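You operate a simulated robot arm through the tools that you are given. There is no shell and no other tool. Be economical: measure what you need, move in short steps, check, and stop when the job is done.

You are at the controls of a simulated robot arm. One attempt, no reset.

TASK
Put the yellow lump from the top of the green stand on the right bay of the screen rack and the grey lump on top of the green filter there. Open the white door, take the yellow sack and put it on the shelf of the counter's cupboard and shut the door again. Put the hand brush on the sack bench top away on the top of the measuring bench. Fetch the steel bolt from the top of the wall bench and set it on the top of the grey control panel. Take the orange square tub and put it on the top of the teal dust box. Turn the fan speed knob to 3. Put the 1 mark teal tin from the steel ledge under the grey panel on the top of the low bench and the 2 marks teal tin on the top of the grey control panel. Take the pink square tub and leave it in the feed tray. Take the white bucket and leave it on the top of the measuring bench. Do these in any order. Set down upright: yellow sack, teal tin.

Only the result counts: the job must be done as asked and must still hold three seconds after the hand-in. Knocking over, shifting, dropping, spilling or breaking anything else fails it.

THE ROBOT
A 6-joint arm with a two-finger parallel gripper on a trunk, on a base that drives. Base frame: it is fixed to the floor where the robot stands at the start and does not move with it; the origin is under the middle of the robot, x ahead of it, y to its left, z up; the surface under the hand at the start is at about z = 0.84. Readings come in m, degrees, newtons and seconds.
With the tool pointing down near the work surface it reaches from about 0.18 to 0.66 m from the robot's upright axis, wherever it stands. Its first joint turns from -166.0 to 166.0 degrees. Places, roughly: fan speed knob [-3.4, 3.3, 0.9]; feed tray [0.4, 0.8, 1.3]; green filter [0.5, 0, 0.75]; hand brush (14x6x10 cm) [-6.1, 2.1, 0.8]; lump [0.5, 0, 0.75]; orange square tub (6x6x5 cm) [-6, 3.6, 0.9]; pink square tub (5x5x5 cm) [1, -2.2, 0.7]; right bay of the screen rack (17x20 cm) [0.46, 1.28, 0.44]; shelf of the counter's cupboard [-8.3, 0.6, 0.4]; steel bolt (6x3x3 cm) [-6.4, 3.5, 0.9]; teal tin [-1.5, 3.75, 0.75]; top of the grey control panel (40x15 cm) [-1.44, 3.74, 1.68]; top of the low bench [0.6, 2.6, 0.4]; top of the measuring bench [-5.4, -3.2, 0.8]; top of the teal dust box (42x18 cm) [-5.02, 3.54, 0.8]; white bucket [-5.5, -3, 0.25]; white door [-8, 0.6, 0.5]; yellow sack [-6.25, 2, 0.75]. Payload 1.57 kg.
Tool frame: the origin (TCP) lies between the finger pads and is the grasp point; the fingertips stand 0.03 m ahead of it; z points along the fingers, y is the line along which they close. Largest opening 0.11 m; finger width 0.024, thickness 0.012; the body of the gripper, 0.048 by 0.112 m, starts 0.078 m behind the TCP.
Orientation is that of the tool frame in the base frame, as a unit quaternion [x, y, z, w]. With the fingers straight down and closing along the base's y, the tool's x points along the base's -x, its y along +y and its z along -z.

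THE INTERFACE
- The arm moves only by the tool send_rows. Its argument "steps" is one flat list of numbers, 7 for each row, row after row: the opening, from 0 (shut) to 1 (fully open), then the shift along the tool's x, y, z in m, then the turn, a rotation vector about the tool's x, y, z in rad. In form: [gripper, x, y, z, rx, ry, rz, gripper, x, y, z, rx, ry, rz, ...]. A call has 1 to 8 rows; each row is the pose to reach, as a shift and turn from the pose commanded when the call began, along the tool's axes at that moment. Rows are played at 5 a second. More than 0.05 m and 8.6 degrees between two rows, or a gripper value outside its range, and nothing of the call is played. A pose out of reach is approached as far as the arm can. The call stops where the force on the tool passes 40 N (or 10 N more than at its start, if that is more) or the arm is blocked; 0.2 s more then pass. The fingers move at their own pace (about 0.108 m/s each) and stop on an object; they squeeze with about 21 N. The grip force told is the motor's: it shows also when the fingers shut on nothing. Time passes only in rows, and 0.2 s behind the last, so rows that repeat a pose let the fingers close. It gives the time, the measured TCP pose, the force on the tool (base axes), the opening and the grip force at its end, in the units of the frame above (readings bear some noise), with the torque about the TCP (base axes, N m) and any sound that the robot's microphone picked up.
- Cameras (640 x 400 px; columns grow to the right, rows downward): "scene" is now at [0.0563, 0.1642, 1.7526]; the picture's right is [0.30, -0.95, 0.00], its down [-0.73, -0.23, -0.64] and it looks along [0.61, 0.19, -0.77] (base axes); focal length 292 px, centre (320, 200). "wrist" rides on the gripper at [0.07, 0.016, -0.141] in the tool frame; the picture's right is [-0.23, 0.97, 0.00], its down [-0.86, -0.20, -0.48] and it looks along [-0.47, -0.11, 0.88] (tool axes); focal length 222 px, centre (320, 200). There is no depth. A picture from a camera that has moved, and an enlarged one, comes with that camera's place and axes in the base frame and with its lens.
- get_image(camera): a new picture of that camera. It takes no simulated time.
- raise_lower(by): slides the trunk up (or, below 0, down) by that many m; the arm and the scene camera ride with it, the base frame stays. It gives what a move gives, with no picture.
- steer(legs): drives the robot by 1 to 6 legs, each [ahead, left, turn to the left] in m, m and degrees, along the robot's own axes; the way and the turn of a leg run together, so that a leg with both is an arc; at most 1.5 m and 180 degrees a leg. The arm and the cameras ride along, it lands a little off, and it stops where it bumps. It gives what a move gives.
- head_to(pan, tilt): turns the head with the scene camera to pan (to the left, within 120 degrees either way) and tilt (down, from -29 to 69), counted from straight ahead of the robot. It gives what a move gives.
- close_up(camera, box): a new picture of the part [left, top, right, bottom] of that camera's present view, enlarged. It takes no simulated time.
- hand_in(): hands the job in; it is judged then, once.

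Work in short steps. Places have to be worked out from the pictures, the camera data and where the tool is seen: move nearer, look again, correct. Check each grasp and each placing, and mend what went wrong. You have 556 turns and 354 pictures in all, those below and enlarged ones among them. Open the gripper and draw the arm clear of the work before you hand the job in, unless the task says otherwise; then end with one line.

The tools are called after "Emit:" by a JSON object that holds its "name" and its "arguments". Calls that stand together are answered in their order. send_rows: Moves the arm, as the interface text tells. Its arguments: {"type":"object","properties":{"steps":{"type":"array","items":{"type":"number"}}},"required":["steps"]} The other tools are called the same way: raise_lower (by) slides the trunk up or down; steer (legs) drives the base; head_to (pan, tilt) turns the head that bears the scene camera; get_image (camera) takes a picture; close_up (camera, box) takes an enlarged picture of a part of a camera's view; hand_in () hands the job in.

At the start:

```text
time_s: 0.0
tool_pos: [0.4607, 0.0932, 1.4751]
tool_rot: [0.0, 1.0, 0.0, 0.0]
contact_force: [-0.3, -0.6, -0.4]
torque: [0.02, 0.03, 0.01]
width: 0.1099
grip_force: 0.1
trunk travel left (down, up): [-0.35, 0.24]
robot x, y, heading: [0.0002, 0.0009, 0.0]
head pan, tilt: [17.5, 50.0]
```

scene: 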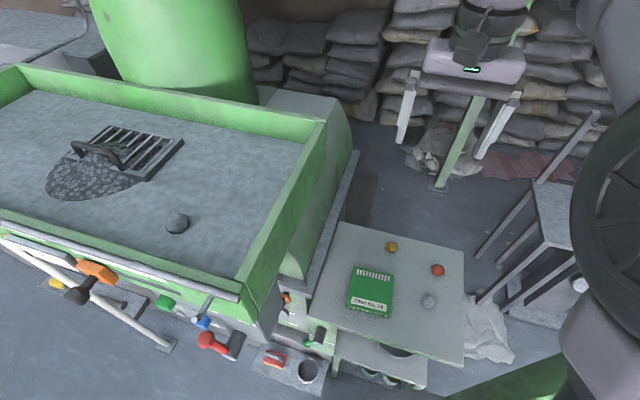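
wrist: 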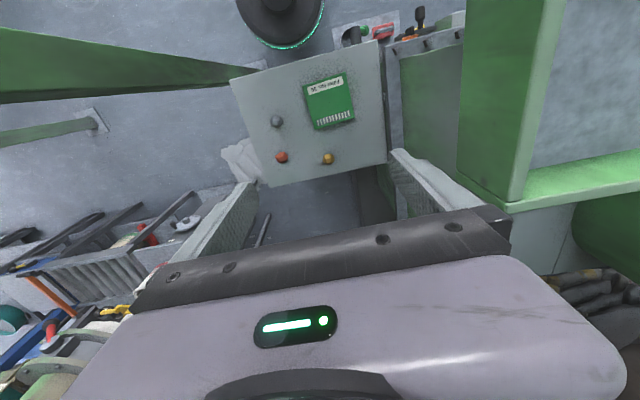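

I begin with the lumps; first an enlarged look at the stand.

Emit:
{"name": "close_up", "arguments": {"camera": "scene", "box": [300, 210, 480, 322]}}

Emit:
{"name": "close_up", "arguments": {"camera": "wrist", "box": [220, 60, 420, 185]}}

```text
3.56 times, centred on (390, 266) of scene
camera zoom: at [0.0563, 0.1642, 1.7526], right [0.3, -0.95, 0.0], down [-0.73, -0.23, -0.64], along [0.61, 0.19, -0.77], focal length 1040 px, centre (71, -35)
```

zoom: 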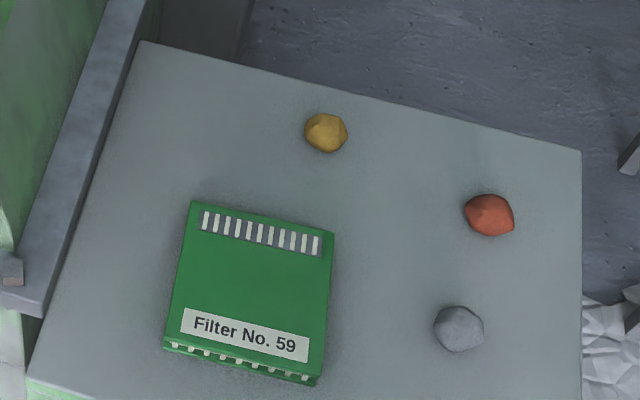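

```text
3.20 times, centred on (320, 122) of wrist
camera zoom: at [0.3895, 0.1102, 1.615], right [0.23, 0.97, 0.0], down [0.86, -0.2, 0.48], along [0.47, -0.11, -0.88], focal length 711 px, centre (320, 448)
```

zoom: 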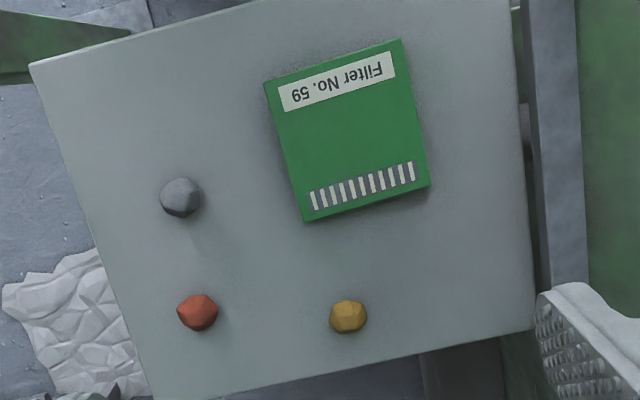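

The two views triangulate: grey lump (0.477,-0.056,0.855), yellow (0.639,0.082,0.855), filter centre (0.454,0.122). I lower toward the grey lump.

Emit:
{"name": "send_rows", "arguments": {"steps": [1, -0.002, -0.018, 0.045, 0, 0, 0, 1, -0.004, -0.037, 0.09, 0, 0, 0, 1, -0.006, -0.056, 0.135, 0, 0, 0, 1, -0.008, -0.075, 0.18, 0, 0, 0, 1, -0.01, -0.094, 0.225, 0, 0, 0, 1, -0.012, -0.112, 0.27, 0, 0, 0, 1, -0.014, -0.131, 0.315, 0, 0, 0, 1, -0.016, -0.149, 0.36, 0, 0, 0]}}

Emit:
{"name": "send_rows", "arguments": {"steps": [1, 0, 0, 0.048, 0, 0, 0, 1, 0, 0, 0.096, 0, 0, 0, 1, 0, 0, 0.14, 0, 0, 0, 1, 0, 0, 0.16, 0, 0, 0]}}

Emit:
{"name": "get_image", "arguments": {"camera": "wrist"}}

```text
time_s: 1.8
tool_pos: [0.4768, -0.0556, 1.1117]
tool_rot: [0.0, 1.0, 0.0, 0.0]
contact_force: [0.0, -0.6, -1.2]
torque: [0.01, 0.0, 0.04]
width: 0.1098
grip_force: 0.0
trunk travel left (down, up): [-0.35, 0.24]
robot x, y, heading: [-0.0, -0.002, -0.0]
head pan, tilt: [17.5, 50.0]
```

```text
time_s: 2.8
tool_pos: [0.4755, -0.0558, 0.9535]
tool_rot: [0.0, 1.0, 0.001, 0.001]
contact_force: [0.0, 0.3, 0.5]
torque: [0.02, -0.02, -0.02]
width: 0.11
grip_force: 0.1
trunk travel left (down, up): [-0.35, 0.24]
robot x, y, heading: [-0.0009, -0.0015, -0.1]
head pan, tilt: [17.5, 50.0]
```

```text
349 pictures are left
camera wrist: at [0.4049, -0.0388, 1.0942], right [0.23, 0.97, 0.0], down [0.85, -0.2, 0.48], along [0.47, -0.11, -0.88], focal length 222 px, centre (320, 200)
```

wrist: 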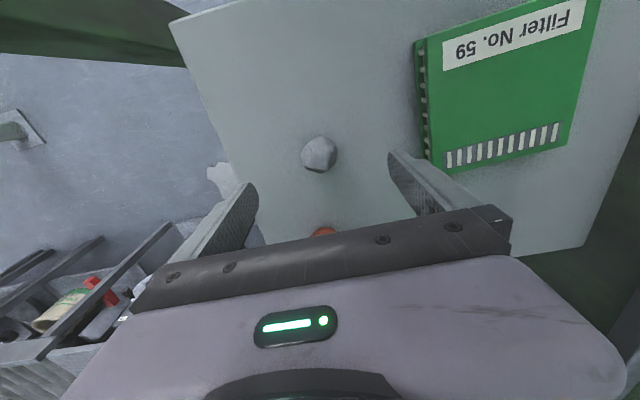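

Lump lies at (0.476,-0.0565). Descend and close.

Emit:
{"name": "send_rows", "arguments": {"steps": [1, 0, -0.001, 0.04, 0, 0, 0, 1, 0, -0.001, 0.0795, 0, 0, 0, 1, 0, -0.001, 0.0795, 0, 0, 0, 0, 0, -0.001, 0.0795, 0, 0, 0, 0, 0, -0.001, 0.0795, 0, 0, 0, 0, 0, -0.001, 0.0795, 0, 0, 0]}}

Emit:
{"name": "get_image", "arguments": {"camera": "wrist"}}

```text
time_s: 4.2
tool_pos: [0.476, -0.0563, 0.8743]
tool_rot: [0.0, 1.0, 0.0, 0.0]
contact_force: [0.0, 0.5, 0.2]
torque: [0.0, 0.01, 0.0]
width: 0.0433
grip_force: 20.8
trunk travel left (down, up): [-0.35, 0.24]
robot x, y, heading: [0.0016, -0.0009, -0.2]
head pan, tilt: [17.5, 50.0]
```

```text
348 pictures are left
camera wrist: at [0.4041, -0.0399, 1.0142], right [0.23, 0.97, 0.0], down [0.86, -0.2, 0.48], along [0.47, -0.11, -0.88], focal length 222 px, centre (320, 200)
```

wrist: 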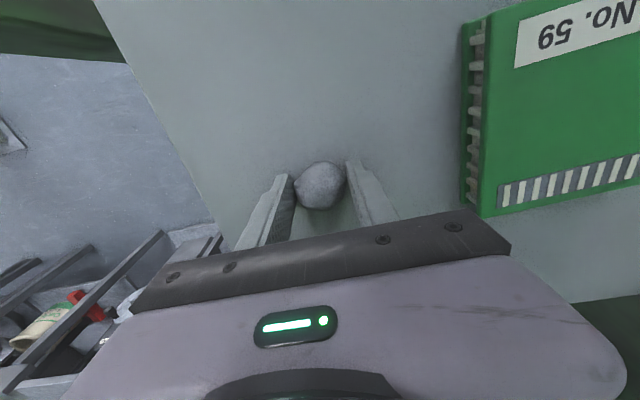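

Grip holds at 43 mm. Lift and carry to above the filter centre.

Emit:
{"name": "send_rows", "arguments": {"steps": [0, 0, 0, 0.0, 0, 0, 0, 0, 0, 0, -0.045, 0, 0, 0, 0, 0, 0, -0.085, 0, 0, 0, 0, 0.005, 0.045, -0.085, 0, 0, 0, 0, 0.01, 0.09, -0.085, 0, 0, 0, 0, 0.016, 0.135, -0.085, 0, 0, 0, 0, 0.022, 0.178, -0.085, 0, 0, 0]}}

Emit:
{"name": "send_rows", "arguments": {"steps": [0, 0, 0, 0.04, 0, 0, 0, 0, 0, 0, 0.055, 0, 0, 0, 0, 0, 0, 0.06, 0, 0, 0]}}

Emit:
{"name": "get_image", "arguments": {"camera": "wrist"}}

Emit:
{"name": "get_image", "arguments": {"camera": "scene"}}

```text
time_s: 5.8
tool_pos: [0.4546, 0.1218, 0.9603]
tool_rot: [0.001, 1.0, 0.0, -0.001]
contact_force: [0.1, 0.3, -1.1]
torque: [0.0, 0.0, 0.0]
width: 0.0436
grip_force: 20.8
trunk travel left (down, up): [-0.35, 0.24]
robot x, y, heading: [-0.0003, -0.0026, 0.1]
head pan, tilt: [17.5, 50.0]
```

```text
time_s: 6.6
tool_pos: [0.4547, 0.1214, 0.9014]
tool_rot: [0.0, 1.0, 0.0, 0.0]
contact_force: [-1.7, 1.4, 16.6]
torque: [0.03, 0.04, 0.02]
width: 0.0434
grip_force: 21.2
trunk travel left (down, up): [-0.35, 0.24]
robot x, y, heading: [0.0008, 0.0016, 0.0]
head pan, tilt: [17.5, 50.0]
```

```text
347 pictures are left
camera wrist: at [0.3832, 0.1382, 1.0408], right [0.23, 0.97, 0.0], down [0.85, -0.2, 0.48], along [0.47, -0.11, -0.88], focal length 222 px, centre (320, 200)
```

wrist: 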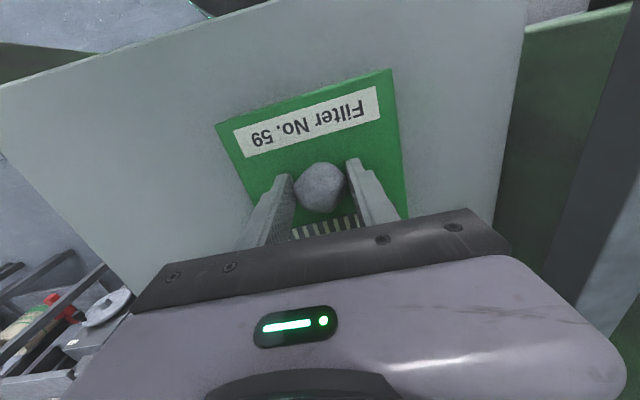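

```text
346 pictures are left
camera scene: at [0.0548, 0.1639, 1.7529], right [0.3, -0.95, 0.0], down [-0.73, -0.23, -0.64], along [0.61, 0.19, -0.77], focal length 292 px, centre (320, 200)
```

scene: 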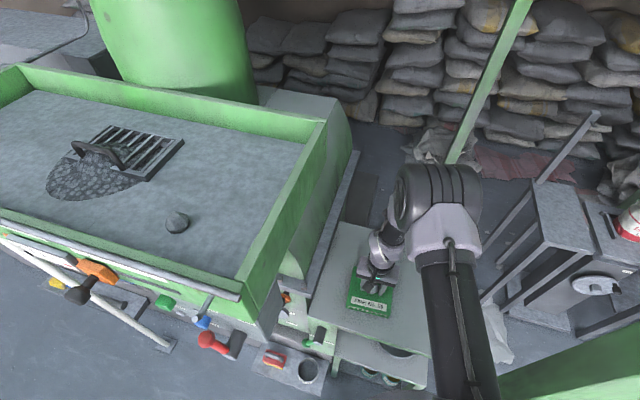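

Contact 16 N on the filter: raise 3 mm and release, then lift.

Emit:
{"name": "send_rows", "arguments": {"steps": [0, 0, 0, -0.003, 0, 0, 0, 0.5, 0, 0, -0.003, 0, 0, 0, 0.6, 0, 0, -0.003, 0, 0, 0, 0.7, 0, 0, -0.003, 0, 0, 0, 0.7, 0, 0, -0.04, 0, 0, 0, 0.8, 0, 0, -0.085, 0, 0, 0]}}

Emit:
{"name": "get_image", "arguments": {"camera": "wrist"}}

```text
time_s: 8.0
tool_pos: [0.4518, 0.1197, 0.9871]
tool_rot: [0.0, 1.0, 0.0, -0.001]
contact_force: [1.0, 0.7, -0.2]
torque: [-0.01, -0.03, 0.0]
width: 0.0879
grip_force: 0.0
trunk travel left (down, up): [-0.35, 0.24]
robot x, y, heading: [0.0011, 0.0007, 0.1]
head pan, tilt: [17.5, 50.0]
```

```text
345 pictures are left
camera wrist: at [0.3821, 0.1373, 1.1262], right [0.23, 0.97, 0.0], down [0.86, -0.2, 0.48], along [0.47, -0.11, -0.88], focal length 222 px, centre (320, 200)
```

wrist: 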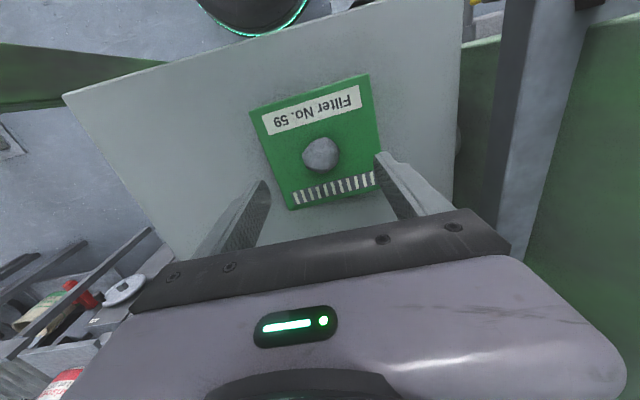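

Grey lump sits on the filter. Now to above the yellow lump.

Emit:
{"name": "send_rows", "arguments": {"steps": [1, -0.045, -0.01, 0, 0, 0, 0, 1, -0.09, -0.02, 0, 0, 0, 0, 1, -0.135, -0.03, 0, 0, 0, 0, 1, -0.18, -0.039, 0, 0, 0, 0, 1, -0.1855, -0.039, 0.03, 0, 0, 0]}}

Emit:
{"name": "get_image", "arguments": {"camera": "wrist"}}

```text
time_s: 9.2
tool_pos: [0.6403, 0.0802, 0.9579]
tool_rot: [0.0, 1.0, 0.0, 0.001]
contact_force: [-0.4, -0.4, -0.7]
torque: [-0.01, -0.02, 0.01]
width: 0.1099
grip_force: 0.1
trunk travel left (down, up): [-0.35, 0.24]
robot x, y, heading: [-0.0028, 0.0016, 0.2]
head pan, tilt: [17.5, 50.0]
```

```text
344 pictures are left
camera wrist: at [0.5687, 0.097, 1.0983], right [0.23, 0.97, 0.0], down [0.86, -0.2, 0.48], along [0.47, -0.11, -0.88], focal length 222 px, centre (320, 200)
```

wrist: 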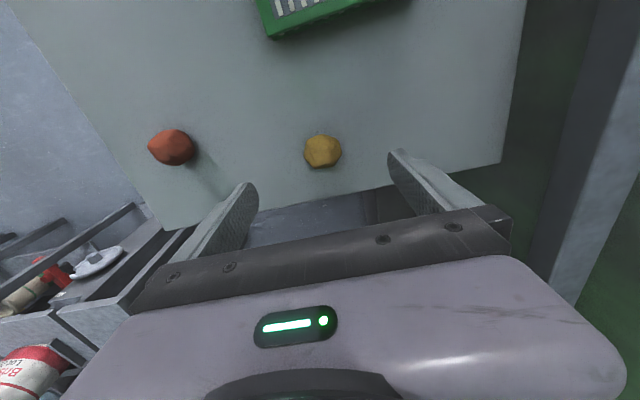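

Yellow at (0.638,0.084); descend and grip, lift.

Emit:
{"name": "send_rows", "arguments": {"steps": [1, 0.002, 0.003, 0.04, 0, 0, 0, 1, 0.002, 0.003, 0.084, 0, 0, 0, 1, 0.002, 0.003, 0.084, 0, 0, 0, 0, 0.002, 0.003, 0.084, 0, 0, 0, 0, 0.002, 0.003, 0.084, 0, 0, 0, 0, 0.002, 0.003, 0.084, 0, 0, 0, 0, 0.002, 0.003, 0.04, 0, 0, 0, 0, 0.002, 0.003, -0.01, 0, 0, 0]}}

Emit:
{"name": "head_to", "arguments": {"pan": 75, "tilt": 40}}

Emit:
{"name": "get_image", "arguments": {"camera": "scene"}}

Emit:
{"name": "get_image", "arguments": {"camera": "wrist"}}

```text
time_s: 11.0
tool_pos: [0.6383, 0.0841, 0.9653]
tool_rot: [0.0, 1.0, 0.0, 0.0]
contact_force: [-0.4, -0.6, -0.7]
torque: [0.03, 0.02, 0.02]
width: 0.0441
grip_force: 21.2
trunk travel left (down, up): [-0.35, 0.24]
robot x, y, heading: [-0.0041, 0.0022, -0.1]
head pan, tilt: [17.5, 50.0]
```

```text
time_s: 12.3
tool_pos: [0.6389, 0.0833, 0.9653]
tool_rot: [0.0, 1.0, 0.0, 0.0]
contact_force: [0.2, -0.2, -0.8]
torque: [0.0, -0.01, -0.01]
width: 0.0445
grip_force: 21.2
trunk travel left (down, up): [-0.35, 0.24]
robot x, y, heading: [0.0002, 0.0003, -0.0]
head pan, tilt: [75.0, 40.0]
```

```text
343 pictures are left
camera scene: at [0.0049, 0.2232, 1.7668], right [0.97, -0.26, 0.0], down [-0.17, -0.62, -0.77], along [0.2, 0.74, -0.64], focal length 292 px, centre (320, 200)
```

scene: 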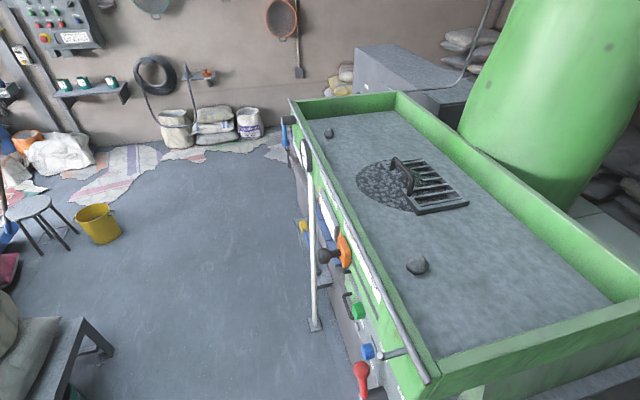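

```text
342 pictures are left
camera wrist: at [0.5669, 0.101, 1.1045], right [0.23, 0.97, 0.0], down [0.86, -0.2, 0.48], along [0.47, -0.11, -0.88], focal length 222 px, centre (320, 200)
```

wrist: 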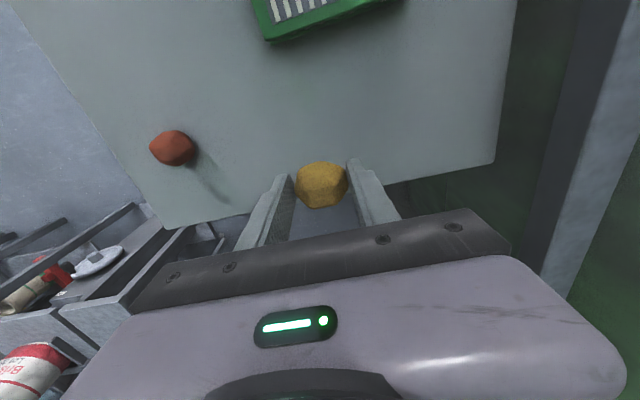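

Yellow is held. I look further around before driving: the left/behind and the machine's lower front.

Emit:
{"name": "head_to", "arguments": {"pan": 118, "tilt": 35}}

Emit:
{"name": "get_image", "arguments": {"camera": "scene"}}

Emit:
{"name": "head_to", "arguments": {"pan": -100, "tilt": 35}}

Emit:
{"name": "get_image", "arguments": {"camera": "scene"}}

```text
time_s: 13.4
tool_pos: [0.6377, 0.0835, 0.9648]
tool_rot: [0.0, 1.0, 0.0, 0.0]
contact_force: [-0.2, -0.5, -1.2]
torque: [0.0, 0.03, 0.05]
width: 0.0446
grip_force: 20.4
trunk travel left (down, up): [-0.35, 0.24]
robot x, y, heading: [0.0032, -0.001, 0.0]
head pan, tilt: [118.0, 35.0]
```

```text
341 pictures are left
camera scene: at [-0.0584, 0.2189, 1.7743], right [0.88, 0.47, 0.0], down [0.27, -0.51, -0.82], along [-0.38, 0.72, -0.57], focal length 292 px, centre (320, 200)
```

scene: 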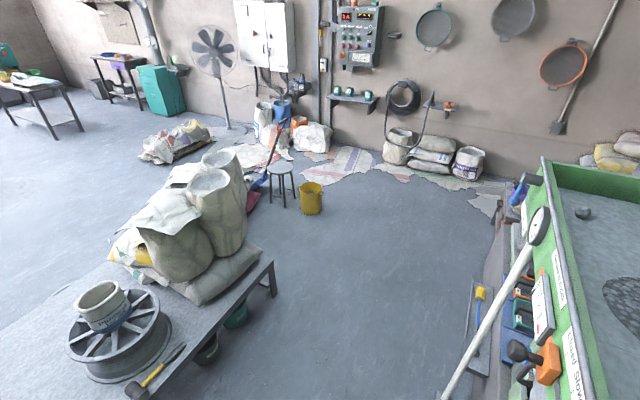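

```text
time_s: 16.5
tool_pos: [0.6379, 0.085, 0.964]
tool_rot: [0.0, 1.0, 0.0, 0.0]
contact_force: [0.1, -0.2, 0.1]
torque: [0.0, 0.03, -0.03]
width: 0.0441
grip_force: 21.3
trunk travel left (down, up): [-0.35, 0.24]
robot x, y, heading: [-0.0007, -0.0038, 0.1]
head pan, tilt: [-100.0, 35.0]
```

```text
340 pictures are left
camera scene: at [-0.0324, 0.0544, 1.7743], right [-0.98, 0.17, 0.0], down [0.1, 0.56, -0.82], along [-0.14, -0.81, -0.57], focal length 292 px, centre (320, 200)
```

scene: 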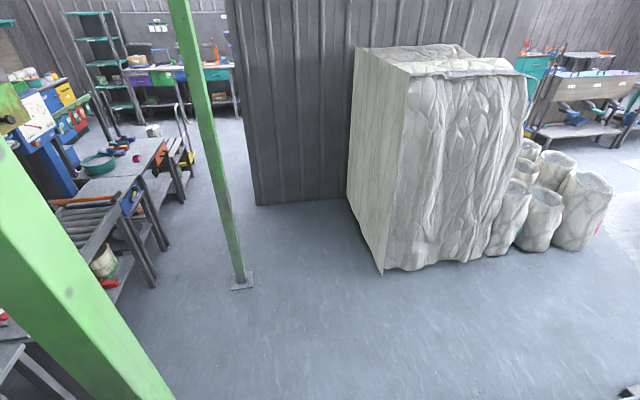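

Rack sits under the tray front (opening toward -x), a sack table behind at x≈-0.8. I retract the arm, then back up and drive left.

Emit:
{"name": "send_rows", "arguments": {"steps": [0, 0.02, 0, -0.045, 0, 0, 0, 0, 0.05, 0, -0.08, 0, 0, 0, 0, 0.095, 0, -0.1, 0, 0, 0, 0, 0.145, 0, -0.1, 0, 0, 0, 0, 0.195, 0, -0.1, 0, 0, 0, 0, 0.245, 0, -0.1, 0, 0, 0, 0, 0.295, 0, -0.1, 0, 0, 0, 0, 0.34, 0, -0.1, 0, 0, 0]}}

Emit:
{"name": "head_to", "arguments": {"pan": 0, "tilt": 45}}

Emit:
{"name": "steer", "arguments": {"legs": [[-0.3, 0, 0], [0, 1.2, 0]]}}

Emit:
{"name": "get_image", "arguments": {"camera": "scene"}}

Emit:
{"name": "get_image", "arguments": {"camera": "wrist"}}

```text
time_s: 18.3
tool_pos: [0.2977, 0.0854, 1.0671]
tool_rot: [0.001, 1.0, 0.0, 0.0]
contact_force: [-0.1, 0.3, -0.6]
torque: [0.03, 0.03, 0.04]
width: 0.0442
grip_force: 20.4
trunk travel left (down, up): [-0.35, 0.24]
robot x, y, heading: [-0.0026, 0.0002, -0.0]
head pan, tilt: [-100.0, 35.0]
```

```text
time_s: 20.1
tool_pos: [0.2982, 0.0848, 1.0663]
tool_rot: [0.0, 1.0, 0.0, 0.0]
contact_force: [0.1, -1.4, -1.5]
torque: [-0.01, -0.01, -0.01]
width: 0.0441
grip_force: 21.1
trunk travel left (down, up): [-0.35, 0.24]
robot x, y, heading: [-0.0012, 0.0015, 0.3]
head pan, tilt: [0.0, 45.0]
```

```text
time_s: 27.7
tool_pos: [-0.0222, 1.2754, 1.0666]
tool_rot: [-0.014, 1.0, 0.0, 0.0]
contact_force: [-0.6, -0.7, 0.0]
torque: [0.02, -0.02, -0.04]
width: 0.0436
grip_force: 20.7
trunk travel left (down, up): [-0.35, 0.24]
robot x, y, heading: [-0.3208, 1.1808, 1.5]
head pan, tilt: [0.0, 45.0]
```

```text
339 pictures are left
camera scene: at [-0.2588, 1.3242, 1.7595], right [0.03, -1.0, 0.0], down [-0.71, -0.02, -0.71], along [0.71, 0.02, -0.71], focal length 292 px, centre (320, 200)
```

scene: 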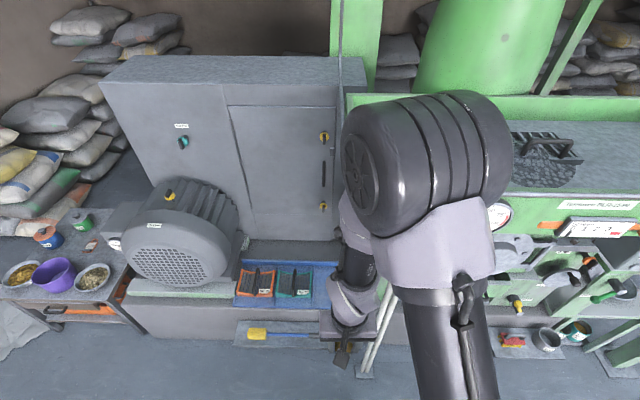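

```text
338 pictures are left
camera wrist: at [-0.0955, 1.29, 1.2061], right [0.2, 0.98, 0.0], down [0.86, -0.18, 0.48], along [0.47, -0.1, -0.88], focal length 222 px, centre (320, 200)
```

wrist: 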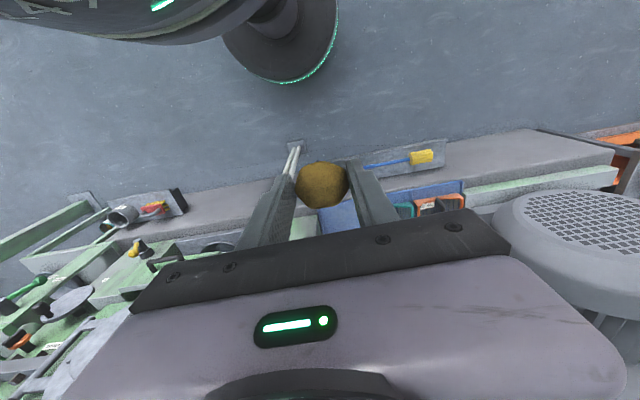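

The rack's left and middle bays show at y≈1.67 and 1.47; the right one is hidden by the arm. I drive a bit further left and look again.

Emit:
{"name": "steer", "arguments": {"legs": [[0, 0.42, -1.5]]}}

Emit:
{"name": "head_to", "arguments": {"pan": -15, "tilt": 45}}

Emit:
{"name": "get_image", "arguments": {"camera": "scene"}}

Emit:
{"name": "get_image", "arguments": {"camera": "wrist"}}

```text
time_s: 30.3
tool_pos: [-0.0261, 1.6836, 1.0656]
tool_rot: [0.001, 1.0, 0.0, 0.0]
contact_force: [0.7, -0.2, 0.2]
torque: [-0.04, 0.01, 0.02]
width: 0.0437
grip_force: 21.0
trunk travel left (down, up): [-0.35, 0.24]
robot x, y, heading: [-0.3245, 1.5987, -0.0]
head pan, tilt: [0.0, 45.0]
```

```text
time_s: 31.1
tool_pos: [-0.0249, 1.6822, 1.0667]
tool_rot: [0.001, 1.0, 0.0, 0.0]
contact_force: [-0.4, -0.3, -0.5]
torque: [0.0, -0.01, 0.0]
width: 0.0437
grip_force: 21.3
trunk travel left (down, up): [-0.35, 0.24]
robot x, y, heading: [-0.3219, 1.5944, -0.1]
head pan, tilt: [-15.0, 45.0]
```

```text
337 pictures are left
camera scene: at [-0.2628, 1.7168, 1.7595], right [-0.26, -0.97, 0.0], down [-0.68, 0.18, -0.71], along [0.68, -0.18, -0.71], focal length 292 px, centre (320, 200)
```

scene: 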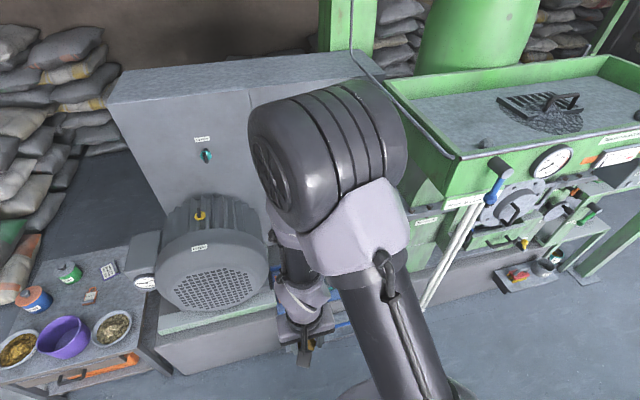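

```text
336 pictures are left
camera wrist: at [-0.0977, 1.699, 1.2061], right [0.23, 0.97, 0.0], down [0.85, -0.2, 0.48], along [0.47, -0.11, -0.88], focal length 222 px, centre (320, 200)
```

wrist: 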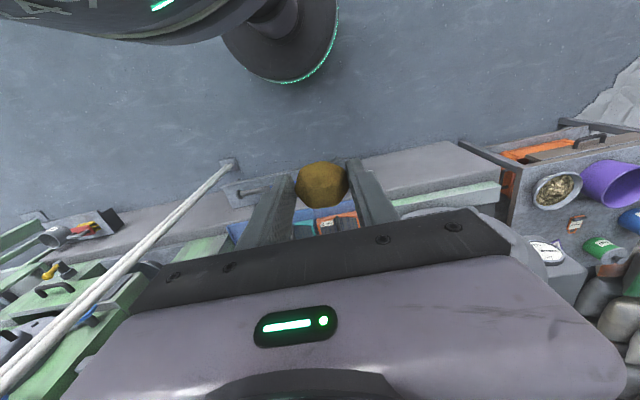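

Rods lean at y≈1.1–1.25, so I approach the right bay diagonally from y≈1.65. Drive ahead 0.2 and extend the arm toward (0.35,1.42).

Emit:
{"name": "steer", "arguments": {"legs": [[0.2, 0.05, 0]]}}

Emit:
{"name": "send_rows", "arguments": {"steps": [0, -0.04, -0.02, 0.02, 0, 0, 0, 0, -0.08, -0.04, 0.04, 0, 0, 0, 0, -0.12, -0.06, 0.06, 0, 0, 0, 0, -0.15, -0.1, 0.08, 0, 0, 0, 0, -0.17, -0.14, 0.1, 0, 0, 0, 0, -0.19, -0.18, 0.11, 0, 0, 0]}}

Emit:
{"name": "get_image", "arguments": {"camera": "wrist"}}

Emit:
{"name": "get_image", "arguments": {"camera": "scene"}}

```text
time_s: 32.7
tool_pos: [0.1724, 1.7337, 1.0663]
tool_rot: [0.0, 1.0, -0.001, 0.0]
contact_force: [0.4, 0.0, -1.3]
torque: [-0.01, 0.04, 0.03]
width: 0.0436
grip_force: 21.4
trunk travel left (down, up): [-0.35, 0.24]
robot x, y, heading: [-0.1205, 1.6473, 0.0]
head pan, tilt: [-15.0, 45.0]
```

```text
refused: row 4 steps farther than a row can; nothing moved
```

```text
335 pictures are left
camera wrist: at [0.1019, 1.7503, 1.206], right [0.23, 0.97, 0.0], down [0.86, -0.2, 0.48], along [0.47, -0.11, -0.88], focal length 222 px, centre (320, 200)
```

wrist: 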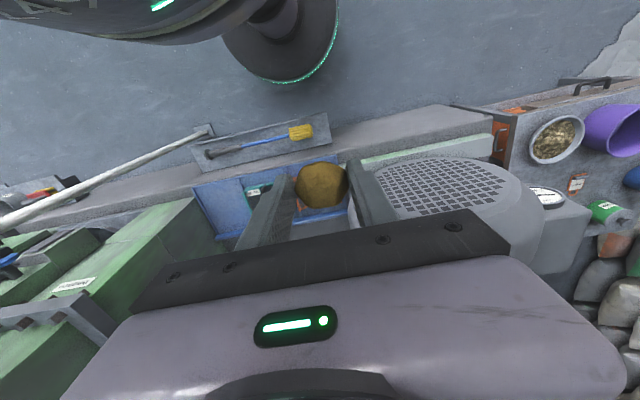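

```text
334 pictures are left
camera scene: at [-0.0628, 1.7679, 1.7594], right [-0.26, -0.97, 0.0], down [-0.68, 0.18, -0.71], along [0.68, -0.18, -0.71], focal length 292 px, centre (320, 200)
```

scene: 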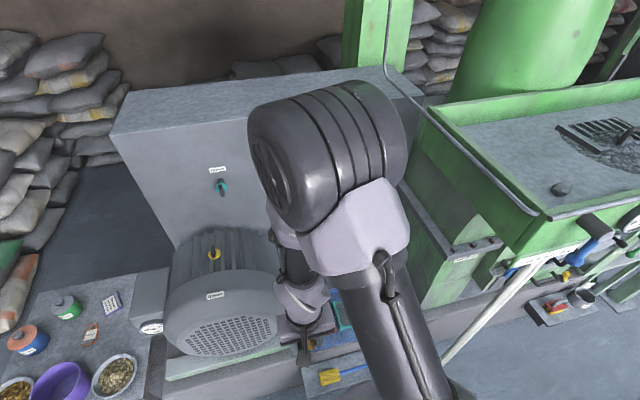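

Right bay is visible: blue empty bay, centre ≈(0.45,1.27). Move the arm diagonally toward it.

Emit:
{"name": "send_rows", "arguments": {"steps": [0, -0.025, -0.037, 0.018, 0, 0, 0, 0, -0.05, -0.074, 0.036, 0, 0, 0, 0, -0.075, -0.111, 0.054, 0, 0, 0, 0, -0.1, -0.148, 0.072, 0, 0, 0, 0, -0.125, -0.185, 0.09, 0, 0, 0, 0, -0.15, -0.222, 0.108, 0, 0, 0, 0, -0.175, -0.259, 0.126, 0, 0, 0, 0, -0.2, -0.296, 0.144, 0, 0, 0]}}

Emit:
{"name": "get_image", "arguments": {"camera": "wrist"}}

Emit:
{"name": "get_image", "arguments": {"camera": "scene"}}

```text
time_s: 34.5
tool_pos: [0.37, 1.4348, 0.92]
tool_rot: [0.0, 1.0, 0.001, 0.001]
contact_force: [0.2, -0.8, -0.8]
torque: [0.01, 0.05, -0.02]
width: 0.0433
grip_force: 20.6
trunk travel left (down, up): [-0.35, 0.24]
robot x, y, heading: [-0.1238, 1.6482, -0.2]
head pan, tilt: [-15.0, 45.0]
```

```text
333 pictures are left
camera wrist: at [0.3001, 1.4526, 1.0601], right [0.23, 0.97, 0.0], down [0.86, -0.2, 0.48], along [0.47, -0.11, -0.88], focal length 222 px, centre (320, 200)
```

wrist: 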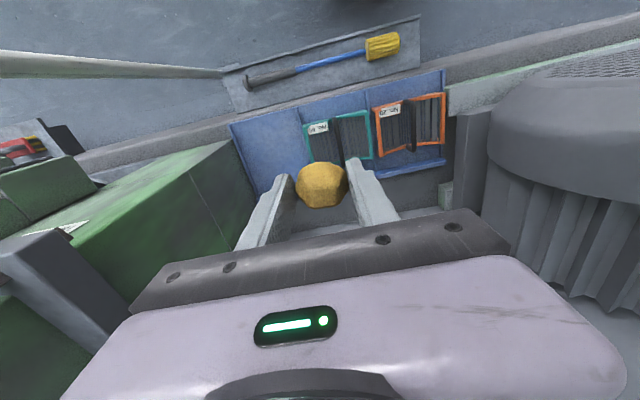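

```text
332 pictures are left
camera scene: at [-0.0632, 1.7665, 1.7595], right [-0.26, -0.97, 0.0], down [-0.68, 0.18, -0.71], along [0.68, -0.18, -0.71], focal length 292 px, centre (320, 200)
```

scene: 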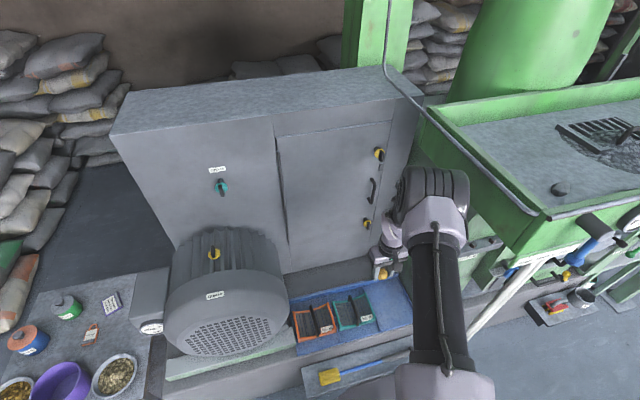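

The view is clear. Lower the trunk first, then slide over the bay.

Emit:
{"name": "raise_lower", "arguments": {"by": -0.3}}

Emit:
{"name": "send_rows", "arguments": {"steps": [0, -0.02, -0.035, 0, 0, 0, 0, 0, -0.04, -0.07, 0, 0, 0, 0, 0, -0.06, -0.11, 0, 0, 0, 0, 0, -0.083, -0.148, 0, 0, 0, 0]}}

Emit:
{"name": "get_image", "arguments": {"camera": "wrist"}}

Emit:
{"name": "get_image", "arguments": {"camera": "scene"}}

```text
time_s: 37.5
tool_pos: [0.3711, 1.4369, 0.6213]
tool_rot: [0.0, 1.0, 0.0, 0.001]
contact_force: [-1.3, 0.0, -0.3]
torque: [0.0, 0.0, 0.0]
width: 0.0435
grip_force: 21.2
trunk travel left (down, up): [-0.05, 0.54]
robot x, y, heading: [-0.1257, 1.6507, -0.2]
head pan, tilt: [-15.0, 45.0]
```

```text
time_s: 38.5
tool_pos: [0.4389, 1.3006, 0.6266]
tool_rot: [-0.001, 1.0, 0.0, -0.001]
contact_force: [-0.5, 0.4, 0.3]
torque: [-0.02, 0.0, 0.01]
width: 0.0435
grip_force: 21.4
out of reach, approached as far as the arm can: row 4
trunk travel left (down, up): [-0.05, 0.54]
robot x, y, heading: [-0.1311, 1.6504, 0.2]
head pan, tilt: [-15.0, 45.0]
```

```text
331 pictures are left
camera wrist: at [0.3667, 1.3176, 0.7672], right [0.23, 0.97, 0.0], down [0.86, -0.2, 0.48], along [0.46, -0.11, -0.88], focal length 222 px, centre (320, 200)
```

wrist: 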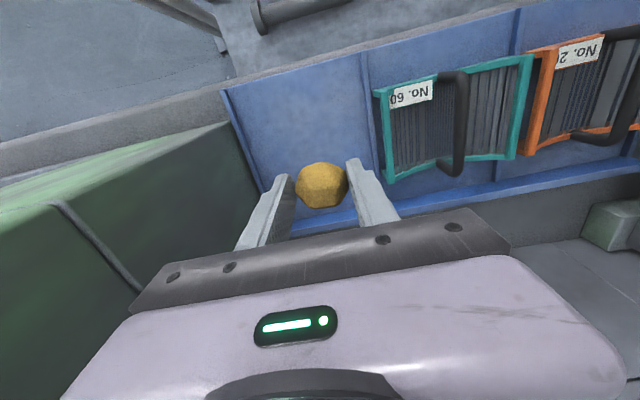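

```text
330 pictures are left
camera scene: at [-0.0644, 1.768, 1.4595], right [-0.26, -0.97, 0.0], down [-0.68, 0.18, -0.71], along [0.68, -0.18, -0.71], focal length 292 px, centre (320, 200)
```

scene: 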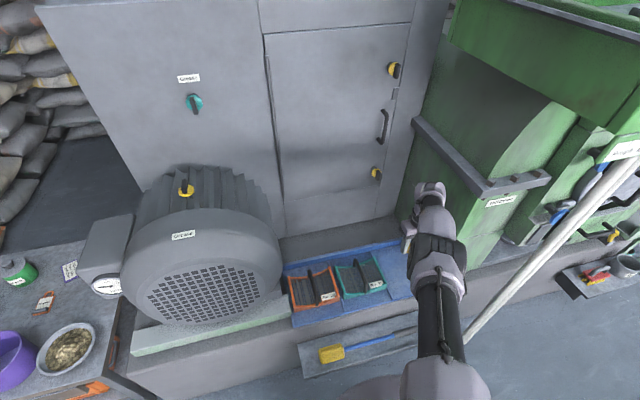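

At the reach edge; bay centre lies just below. Drive 4 cm closer, then pull the arm back by about the same and descend.

Emit:
{"name": "steer", "arguments": {"legs": [[0.05, 0, 0]]}}

Emit:
{"name": "send_rows", "arguments": {"steps": [0, 0.03, -0.01, 0.03, 0, 0, 0, 0, 0.03, -0.01, 0.07, 0, 0, 0, 0, 0.03, -0.01, 0.11, 0, 0, 0, 0, 0.03, -0.01, 0.13, 0, 0, 0]}}

Emit:
{"name": "get_image", "arguments": {"camera": "wrist"}}

```text
time_s: 39.4
tool_pos: [0.4884, 1.3007, 0.6286]
tool_rot: [0.0, 1.0, 0.0, 0.0]
contact_force: [0.0, 0.6, -1.3]
torque: [0.01, 0.02, 0.0]
width: 0.0434
grip_force: 21.4
trunk travel left (down, up): [-0.05, 0.54]
robot x, y, heading: [-0.0756, 1.6457, 0.0]
head pan, tilt: [-15.0, 45.0]
```

```text
time_s: 40.4
tool_pos: [0.44, 1.3041, 0.5174]
tool_rot: [0.001, 1.0, 0.0, 0.0]
contact_force: [-0.1, 0.1, -0.3]
torque: [-0.05, -0.02, 0.01]
width: 0.0435
grip_force: 21.0
out of reach, approached as far as the arm can: row 2, 3, 4
trunk travel left (down, up): [-0.05, 0.54]
robot x, y, heading: [-0.0753, 1.6499, 0.2]
head pan, tilt: [-15.0, 45.0]
```

```text
329 pictures are left
camera wrist: at [0.368, 1.3221, 0.6573], right [0.23, 0.97, 0.0], down [0.85, -0.2, 0.48], along [0.47, -0.11, -0.88], focal length 222 px, centre (320, 200)
```

wrist: 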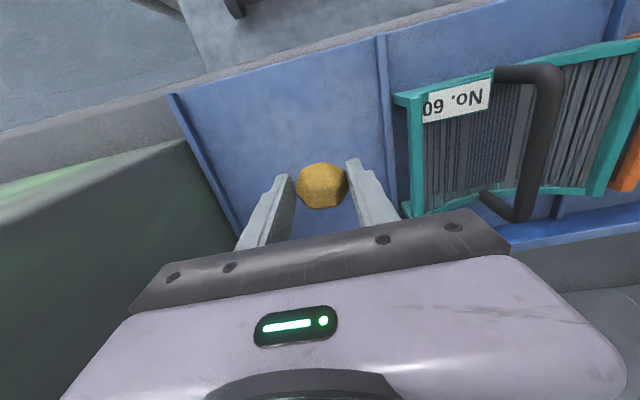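

Position over the bay is good; lower with the trunk.

Emit:
{"name": "raise_lower", "arguments": {"by": -0.03}}

Emit:
{"name": "raise_lower", "arguments": {"by": -0.015}}

Emit:
{"name": "get_image", "arguments": {"camera": "wrist"}}

```text
time_s: 41.1
tool_pos: [0.4411, 1.3054, 0.4864]
tool_rot: [0.001, 1.0, 0.0, 0.0]
contact_force: [0.4, 0.6, -0.9]
torque: [0.04, -0.02, -0.02]
width: 0.0432
grip_force: 20.6
trunk travel left (down, up): [-0.02, 0.57]
robot x, y, heading: [-0.0766, 1.649, -0.1]
head pan, tilt: [-15.0, 45.0]
```

```text
time_s: 41.8
tool_pos: [0.4397, 1.3046, 0.473]
tool_rot: [0.0, 1.0, 0.0, 0.0]
contact_force: [0.2, -0.8, -1.0]
torque: [0.02, 0.01, -0.01]
width: 0.0435
grip_force: 20.3
trunk travel left (down, up): [-0.005, 0.585]
robot x, y, heading: [-0.0767, 1.6466, -0.0]
head pan, tilt: [-15.0, 45.0]
```

```text
328 pictures are left
camera wrist: at [0.3682, 1.322, 0.6126], right [0.23, 0.97, 0.0], down [0.85, -0.2, 0.48], along [0.47, -0.11, -0.88], focal length 222 px, centre (320, 200)
```

wrist: 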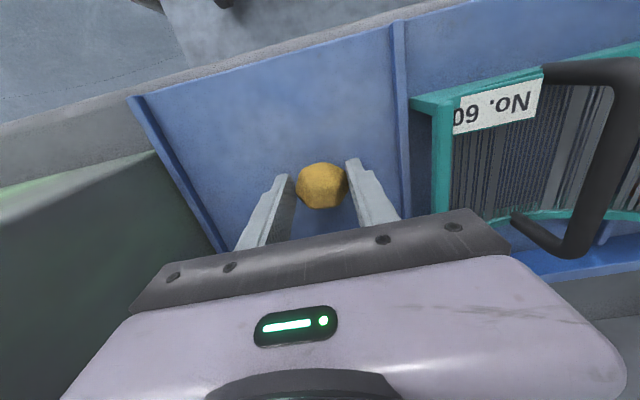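

No contact yet; edge down in small steps while pulling slightly back to stay in reach.

Emit:
{"name": "send_rows", "arguments": {"steps": [0, 0.01, 0.006, 0.005, 0, 0, 0, 0, 0.012, 0.007, 0.009, 0, 0, 0, 0, 0.014, 0.008, 0.012, 0, 0, 0]}}

```text
time_s: 42.6
tool_pos: [0.4263, 1.3125, 0.4619]
tool_rot: [-0.001, 1.0, -0.001, 0.002]
contact_force: [3.8, -5.9, 15.3]
torque: [-0.03, -0.17, -0.07]
width: 0.0437
grip_force: 20.8
out of reach, approached as far as the arm can: row 1
trunk travel left (down, up): [-0.005, 0.585]
robot x, y, heading: [-0.0702, 1.6488, -0.1]
head pan, tilt: [-15.0, 45.0]
```

Contact (15 N). Release gently and retreat upward.

Emit:
{"name": "send_rows", "arguments": {"steps": [0, 0, 0, -0.003, 0, 0, 0, 0.55, 0, 0, -0.003, 0, 0, 0, 0.6, 0, 0, -0.003, 0, 0, 0, 0.6, 0, 0, -0.003, 0, 0, 0, 0.6, 0, 0, -0.04, 0, 0, 0, 0.6, 0, 0, -0.08, 0, 0, 0]}}

Emit:
{"name": "raise_lower", "arguments": {"by": 0.1}}

Emit:
{"name": "get_image", "arguments": {"camera": "wrist"}}

```text
time_s: 44.0
tool_pos: [0.4251, 1.3132, 0.5427]
tool_rot: [0.0, 1.0, 0.0, 0.001]
contact_force: [-0.4, -0.1, 1.2]
torque: [0.0, -0.01, 0.02]
width: 0.0659
grip_force: 0.2
trunk travel left (down, up): [-0.005, 0.585]
robot x, y, heading: [-0.0753, 1.6463, 0.3]
head pan, tilt: [-15.0, 45.0]
```

```text
time_s: 45.3
tool_pos: [0.4265, 1.3139, 0.6411]
tool_rot: [0.0, 1.0, 0.0, 0.0]
contact_force: [0.5, -0.4, -0.1]
torque: [0.0, 0.0, -0.01]
width: 0.066
grip_force: 0.2
trunk travel left (down, up): [-0.105, 0.485]
robot x, y, heading: [-0.0785, 1.6508, 0.1]
head pan, tilt: [-15.0, 45.0]
```

```text
327 pictures are left
camera wrist: at [0.3542, 1.3307, 0.7813], right [0.23, 0.97, 0.0], down [0.85, -0.2, 0.48], along [0.47, -0.11, -0.88], focal length 222 px, centre (320, 200)
```

wrist: 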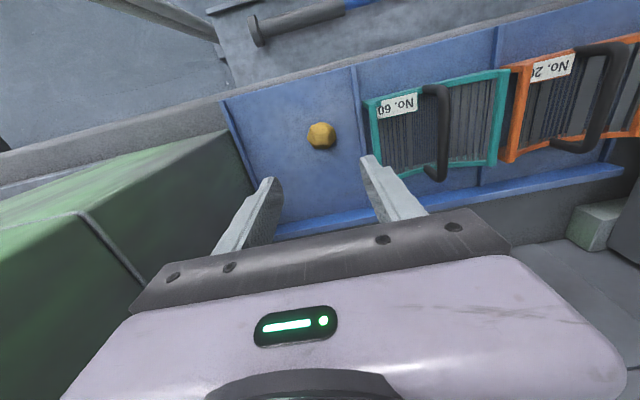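

Yellow lump rests in the right bay. Retract the arm diagonally, then back off.

Emit:
{"name": "send_rows", "arguments": {"steps": [0.6, 0.025, 0.04, -0.01, 0, 0, 0, 0.6, 0.05, 0.08, -0.02, 0, 0, 0, 0.6, 0.075, 0.12, -0.03, 0, 0, 0, 0.6, 0.1, 0.16, -0.04, 0, 0, 0, 0.6, 0.125, 0.2, -0.05, 0, 0, 0, 0.6, 0.15, 0.24, -0.06, 0, 0, 0, 0.6, 0.175, 0.28, -0.06, 0, 0, 0, 0.6, 0.2, 0.31, -0.06, 0, 0, 0]}}

Emit:
{"name": "raise_lower", "arguments": {"by": 0.25}}

Emit:
{"name": "steer", "arguments": {"legs": [[-0.4, 0, 0]]}}

Emit:
{"name": "head_to", "arguments": {"pan": 90, "tilt": 30}}

Emit:
{"name": "get_image", "arguments": {"camera": "scene"}}

Emit:
{"name": "head_to", "arguments": {"pan": 30, "tilt": 40}}

Emit:
{"name": "get_image", "arguments": {"camera": "scene"}}

```text
time_s: 47.1
tool_pos: [0.2224, 1.6227, 0.7038]
tool_rot: [0.001, 1.0, 0.0, 0.0]
contact_force: [-0.9, 0.4, 0.9]
torque: [-0.02, -0.02, 0.0]
width: 0.0659
grip_force: 0.0
trunk travel left (down, up): [-0.105, 0.485]
robot x, y, heading: [-0.0768, 1.6458, 0.0]
head pan, tilt: [-15.0, 45.0]
```

```text
time_s: 49.7
tool_pos: [0.2243, 1.6225, 0.9539]
tool_rot: [0.0, 1.0, 0.001, 0.0]
contact_force: [0.3, -0.6, -0.5]
torque: [0.03, 0.0, 0.01]
width: 0.0658
grip_force: 0.1
trunk travel left (down, up): [-0.355, 0.235]
robot x, y, heading: [-0.0735, 1.6473, -0.1]
head pan, tilt: [-15.0, 45.0]
```

```text
time_s: 52.1
tool_pos: [-0.1721, 1.6237, 0.9536]
tool_rot: [-0.003, 1.0, -0.001, 0.001]
contact_force: [0.4, 1.0, -0.3]
torque: [0.04, -0.03, -0.03]
width: 0.0662
grip_force: 0.2
trunk travel left (down, up): [-0.355, 0.235]
robot x, y, heading: [-0.4704, 1.6468, 0.2]
head pan, tilt: [-15.0, 45.0]
```

```text
time_s: 54.0
tool_pos: [-0.1708, 1.6237, 0.9533]
tool_rot: [-0.004, 1.0, 0.0, 0.0]
contact_force: [-0.1, 0.2, -0.4]
torque: [0.0, 0.0, 0.01]
width: 0.0659
grip_force: 0.1
trunk travel left (down, up): [-0.355, 0.235]
robot x, y, heading: [-0.4707, 1.6446, 0.6]
head pan, tilt: [90.0, 30.0]
```

```text
326 pictures are left
camera scene: at [-0.4904, 1.8779, 1.7871], right [1.0, 0.01, 0.0], down [0.0, -0.5, -0.87], along [0.0, 0.87, -0.5], focal length 292 px, centre (320, 200)
```

scene: 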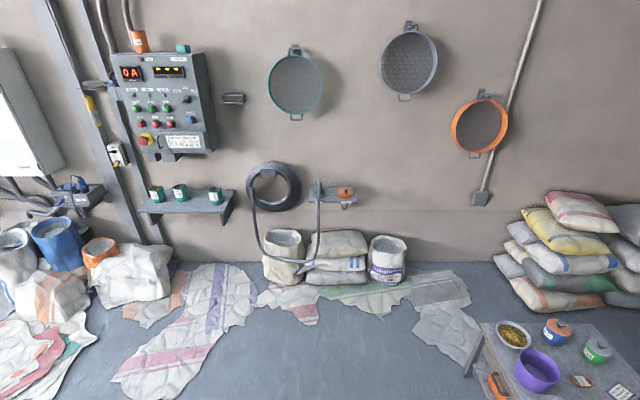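

```text
time_s: 55.3
tool_pos: [-0.1712, 1.6249, 0.9536]
tool_rot: [-0.002, 1.0, 0.0, 0.0]
contact_force: [0.2, -0.7, 0.5]
torque: [0.0, -0.01, 0.02]
width: 0.0657
grip_force: 0.0
trunk travel left (down, up): [-0.355, 0.235]
robot x, y, heading: [-0.4744, 1.6487, 0.0]
head pan, tilt: [30.0, 40.0]
```

```text
325 pictures are left
camera scene: at [-0.4166, 1.8304, 1.7718], right [0.51, -0.86, 0.0], down [-0.55, -0.32, -0.77], along [0.66, 0.39, -0.64], focal length 292 px, centre (320, 200)
```

scene: 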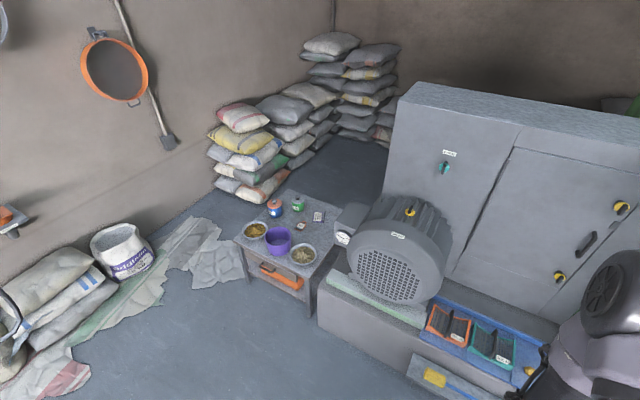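

Three tins stand on the ledge (x≈-1.5, y≈3.75). I turn left, drive ahead along x≈-0.47 to avoid the yellow bucket at (-1.25,2.26), then sidestep to x≈-1.2.

Emit:
{"name": "steer", "arguments": {"legs": [[0, 0, 90], [1.45, 0, 0], [0, 0.72, 0]]}}

Emit:
{"name": "head_to", "arguments": {"pan": 0, "tilt": 30}}

Emit:
{"name": "get_image", "arguments": {"camera": "scene"}}

Emit:
{"name": "get_image", "arguments": {"camera": "wrist"}}

```text
time_s: 69.9
tool_pos: [-1.1544, 3.4297, 0.9534]
tool_rot: [-0.701, 0.713, 0.001, 0.0]
contact_force: [0.0, 1.1, -0.3]
torque: [-0.02, -0.01, 0.01]
width: 0.0661
grip_force: 0.2
trunk travel left (down, up): [-0.355, 0.235]
robot x, y, heading: [-1.1829, 3.1293, 88.9]
head pan, tilt: [30.0, 40.0]
```

```text
time_s: 70.8
tool_pos: [-1.155, 3.4296, 0.9531]
tool_rot: [-0.701, 0.713, 0.001, 0.001]
contact_force: [1.0, 0.3, -0.5]
torque: [0.03, -0.02, 0.01]
width: 0.066
grip_force: 0.2
trunk travel left (down, up): [-0.355, 0.235]
robot x, y, heading: [-1.1857, 3.1311, 89.0]
head pan, tilt: [0.0, 30.0]
```

```text
324 pictures are left
camera scene: at [-1.3198, 3.2035, 1.7871], right [1.0, -0.02, 0.0], down [-0.01, -0.5, -0.87], along [0.01, 0.87, -0.5], focal length 292 px, centre (320, 200)
```

scene: 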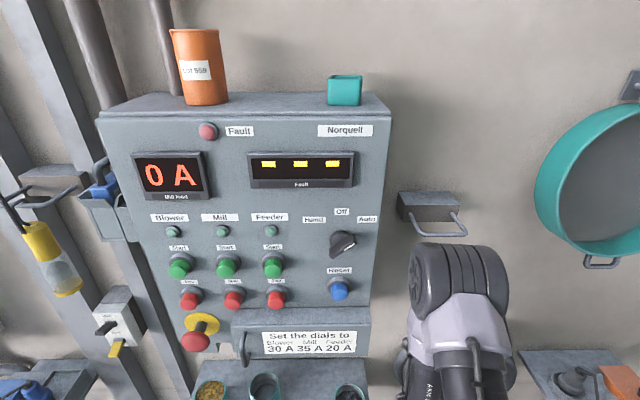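

```text
323 pictures are left
camera wrist: at [-1.1735, 3.3607, 1.0934], right [-0.97, 0.24, 0.0], down [0.21, 0.85, 0.48], along [0.12, 0.46, -0.88], focal length 222 px, centre (320, 200)
```

wrist: 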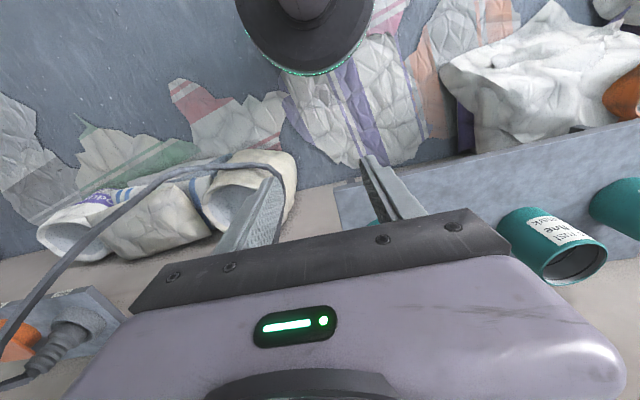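

Panel top already holds an orange jar and a teal block, with free room between. Now read the tin marks.

Emit:
{"name": "head_to", "arguments": {"pan": 8, "tilt": 58}}

Emit:
{"name": "get_image", "arguments": {"camera": "scene"}}

```text
time_s: 71.8
tool_pos: [-1.1539, 3.4298, 0.9529]
tool_rot: [-0.701, 0.713, 0.0, 0.0]
contact_force: [0.6, -0.5, -0.2]
torque: [0.03, -0.01, -0.02]
width: 0.0659
grip_force: 0.1
trunk travel left (down, up): [-0.355, 0.235]
robot x, y, heading: [-1.1786, 3.1249, 88.9]
head pan, tilt: [8.0, 58.0]
```

```text
322 pictures are left
camera scene: at [-1.3296, 3.1815, 1.7475], right [0.99, 0.12, 0.0], down [0.1, -0.84, -0.53], along [-0.06, 0.53, -0.85], focal length 292 px, centre (320, 200)
```

scene: 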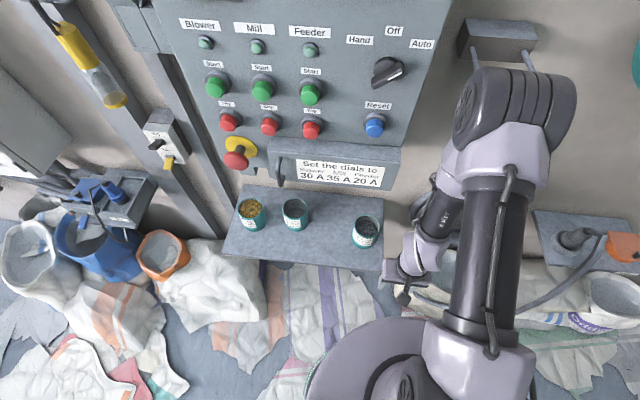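

Emit:
{"name": "close_up", "arguments": {"camera": "scene", "box": [225, 180, 395, 286]}}

```text
3.76 times, centred on (310, 233) of scene
camera zoom: at [-1.3296, 3.1815, 1.7475], right [0.99, 0.12, 0.0], down [0.1, -0.84, -0.53], along [-0.06, 0.53, -0.85], focal length 1101 px, centre (358, 76)
```

zoom: 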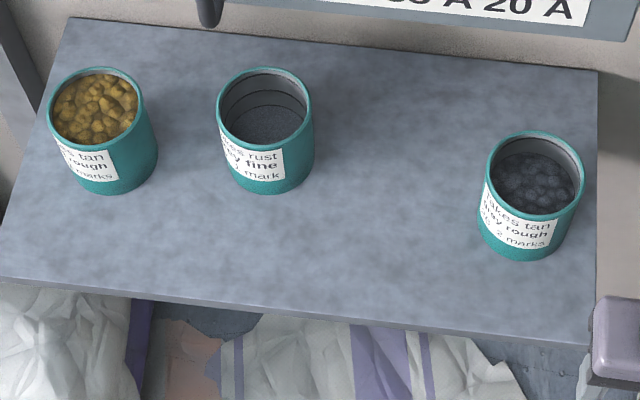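

Emit:
{"name": "close_up", "arguments": {"camera": "scene", "box": [235, 195, 275, 235]}}

Emit:
{"name": "close_up", "arguments": {"camera": "scene", "box": [278, 195, 318, 235]}}

Emit:
{"name": "close_up", "arguments": {"camera": "scene", "box": [346, 212, 386, 252]}}

```text
10.00 times, centred on (255, 215) of scene
camera zoom: at [-1.3296, 3.1815, 1.7475], right [0.99, 0.12, 0.0], down [0.1, -0.84, -0.53], along [-0.06, 0.53, -0.85], focal length 2924 px, centre (970, 50)
```

zoom: 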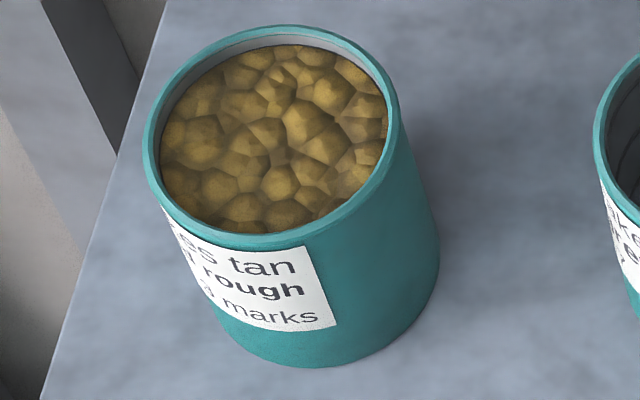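

```text
10.00 times, centred on (298, 215) of scene
camera zoom: at [-1.3296, 3.1815, 1.7475], right [0.99, 0.12, 0.0], down [0.1, -0.84, -0.53], along [-0.06, 0.53, -0.85], focal length 2924 px, centre (540, 50)
```

zoom: 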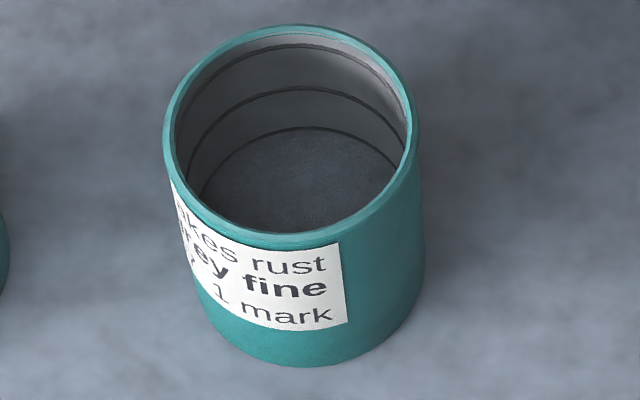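

```text
10.00 times, centred on (366, 232) of scene
camera zoom: at [-1.3296, 3.1815, 1.7475], right [0.99, 0.12, 0.0], down [0.1, -0.84, -0.53], along [-0.06, 0.53, -0.85], focal length 2924 px, centre (-140, -120)
```

zoom: 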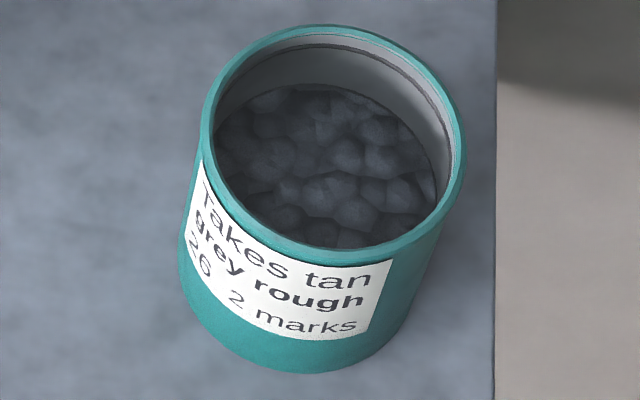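

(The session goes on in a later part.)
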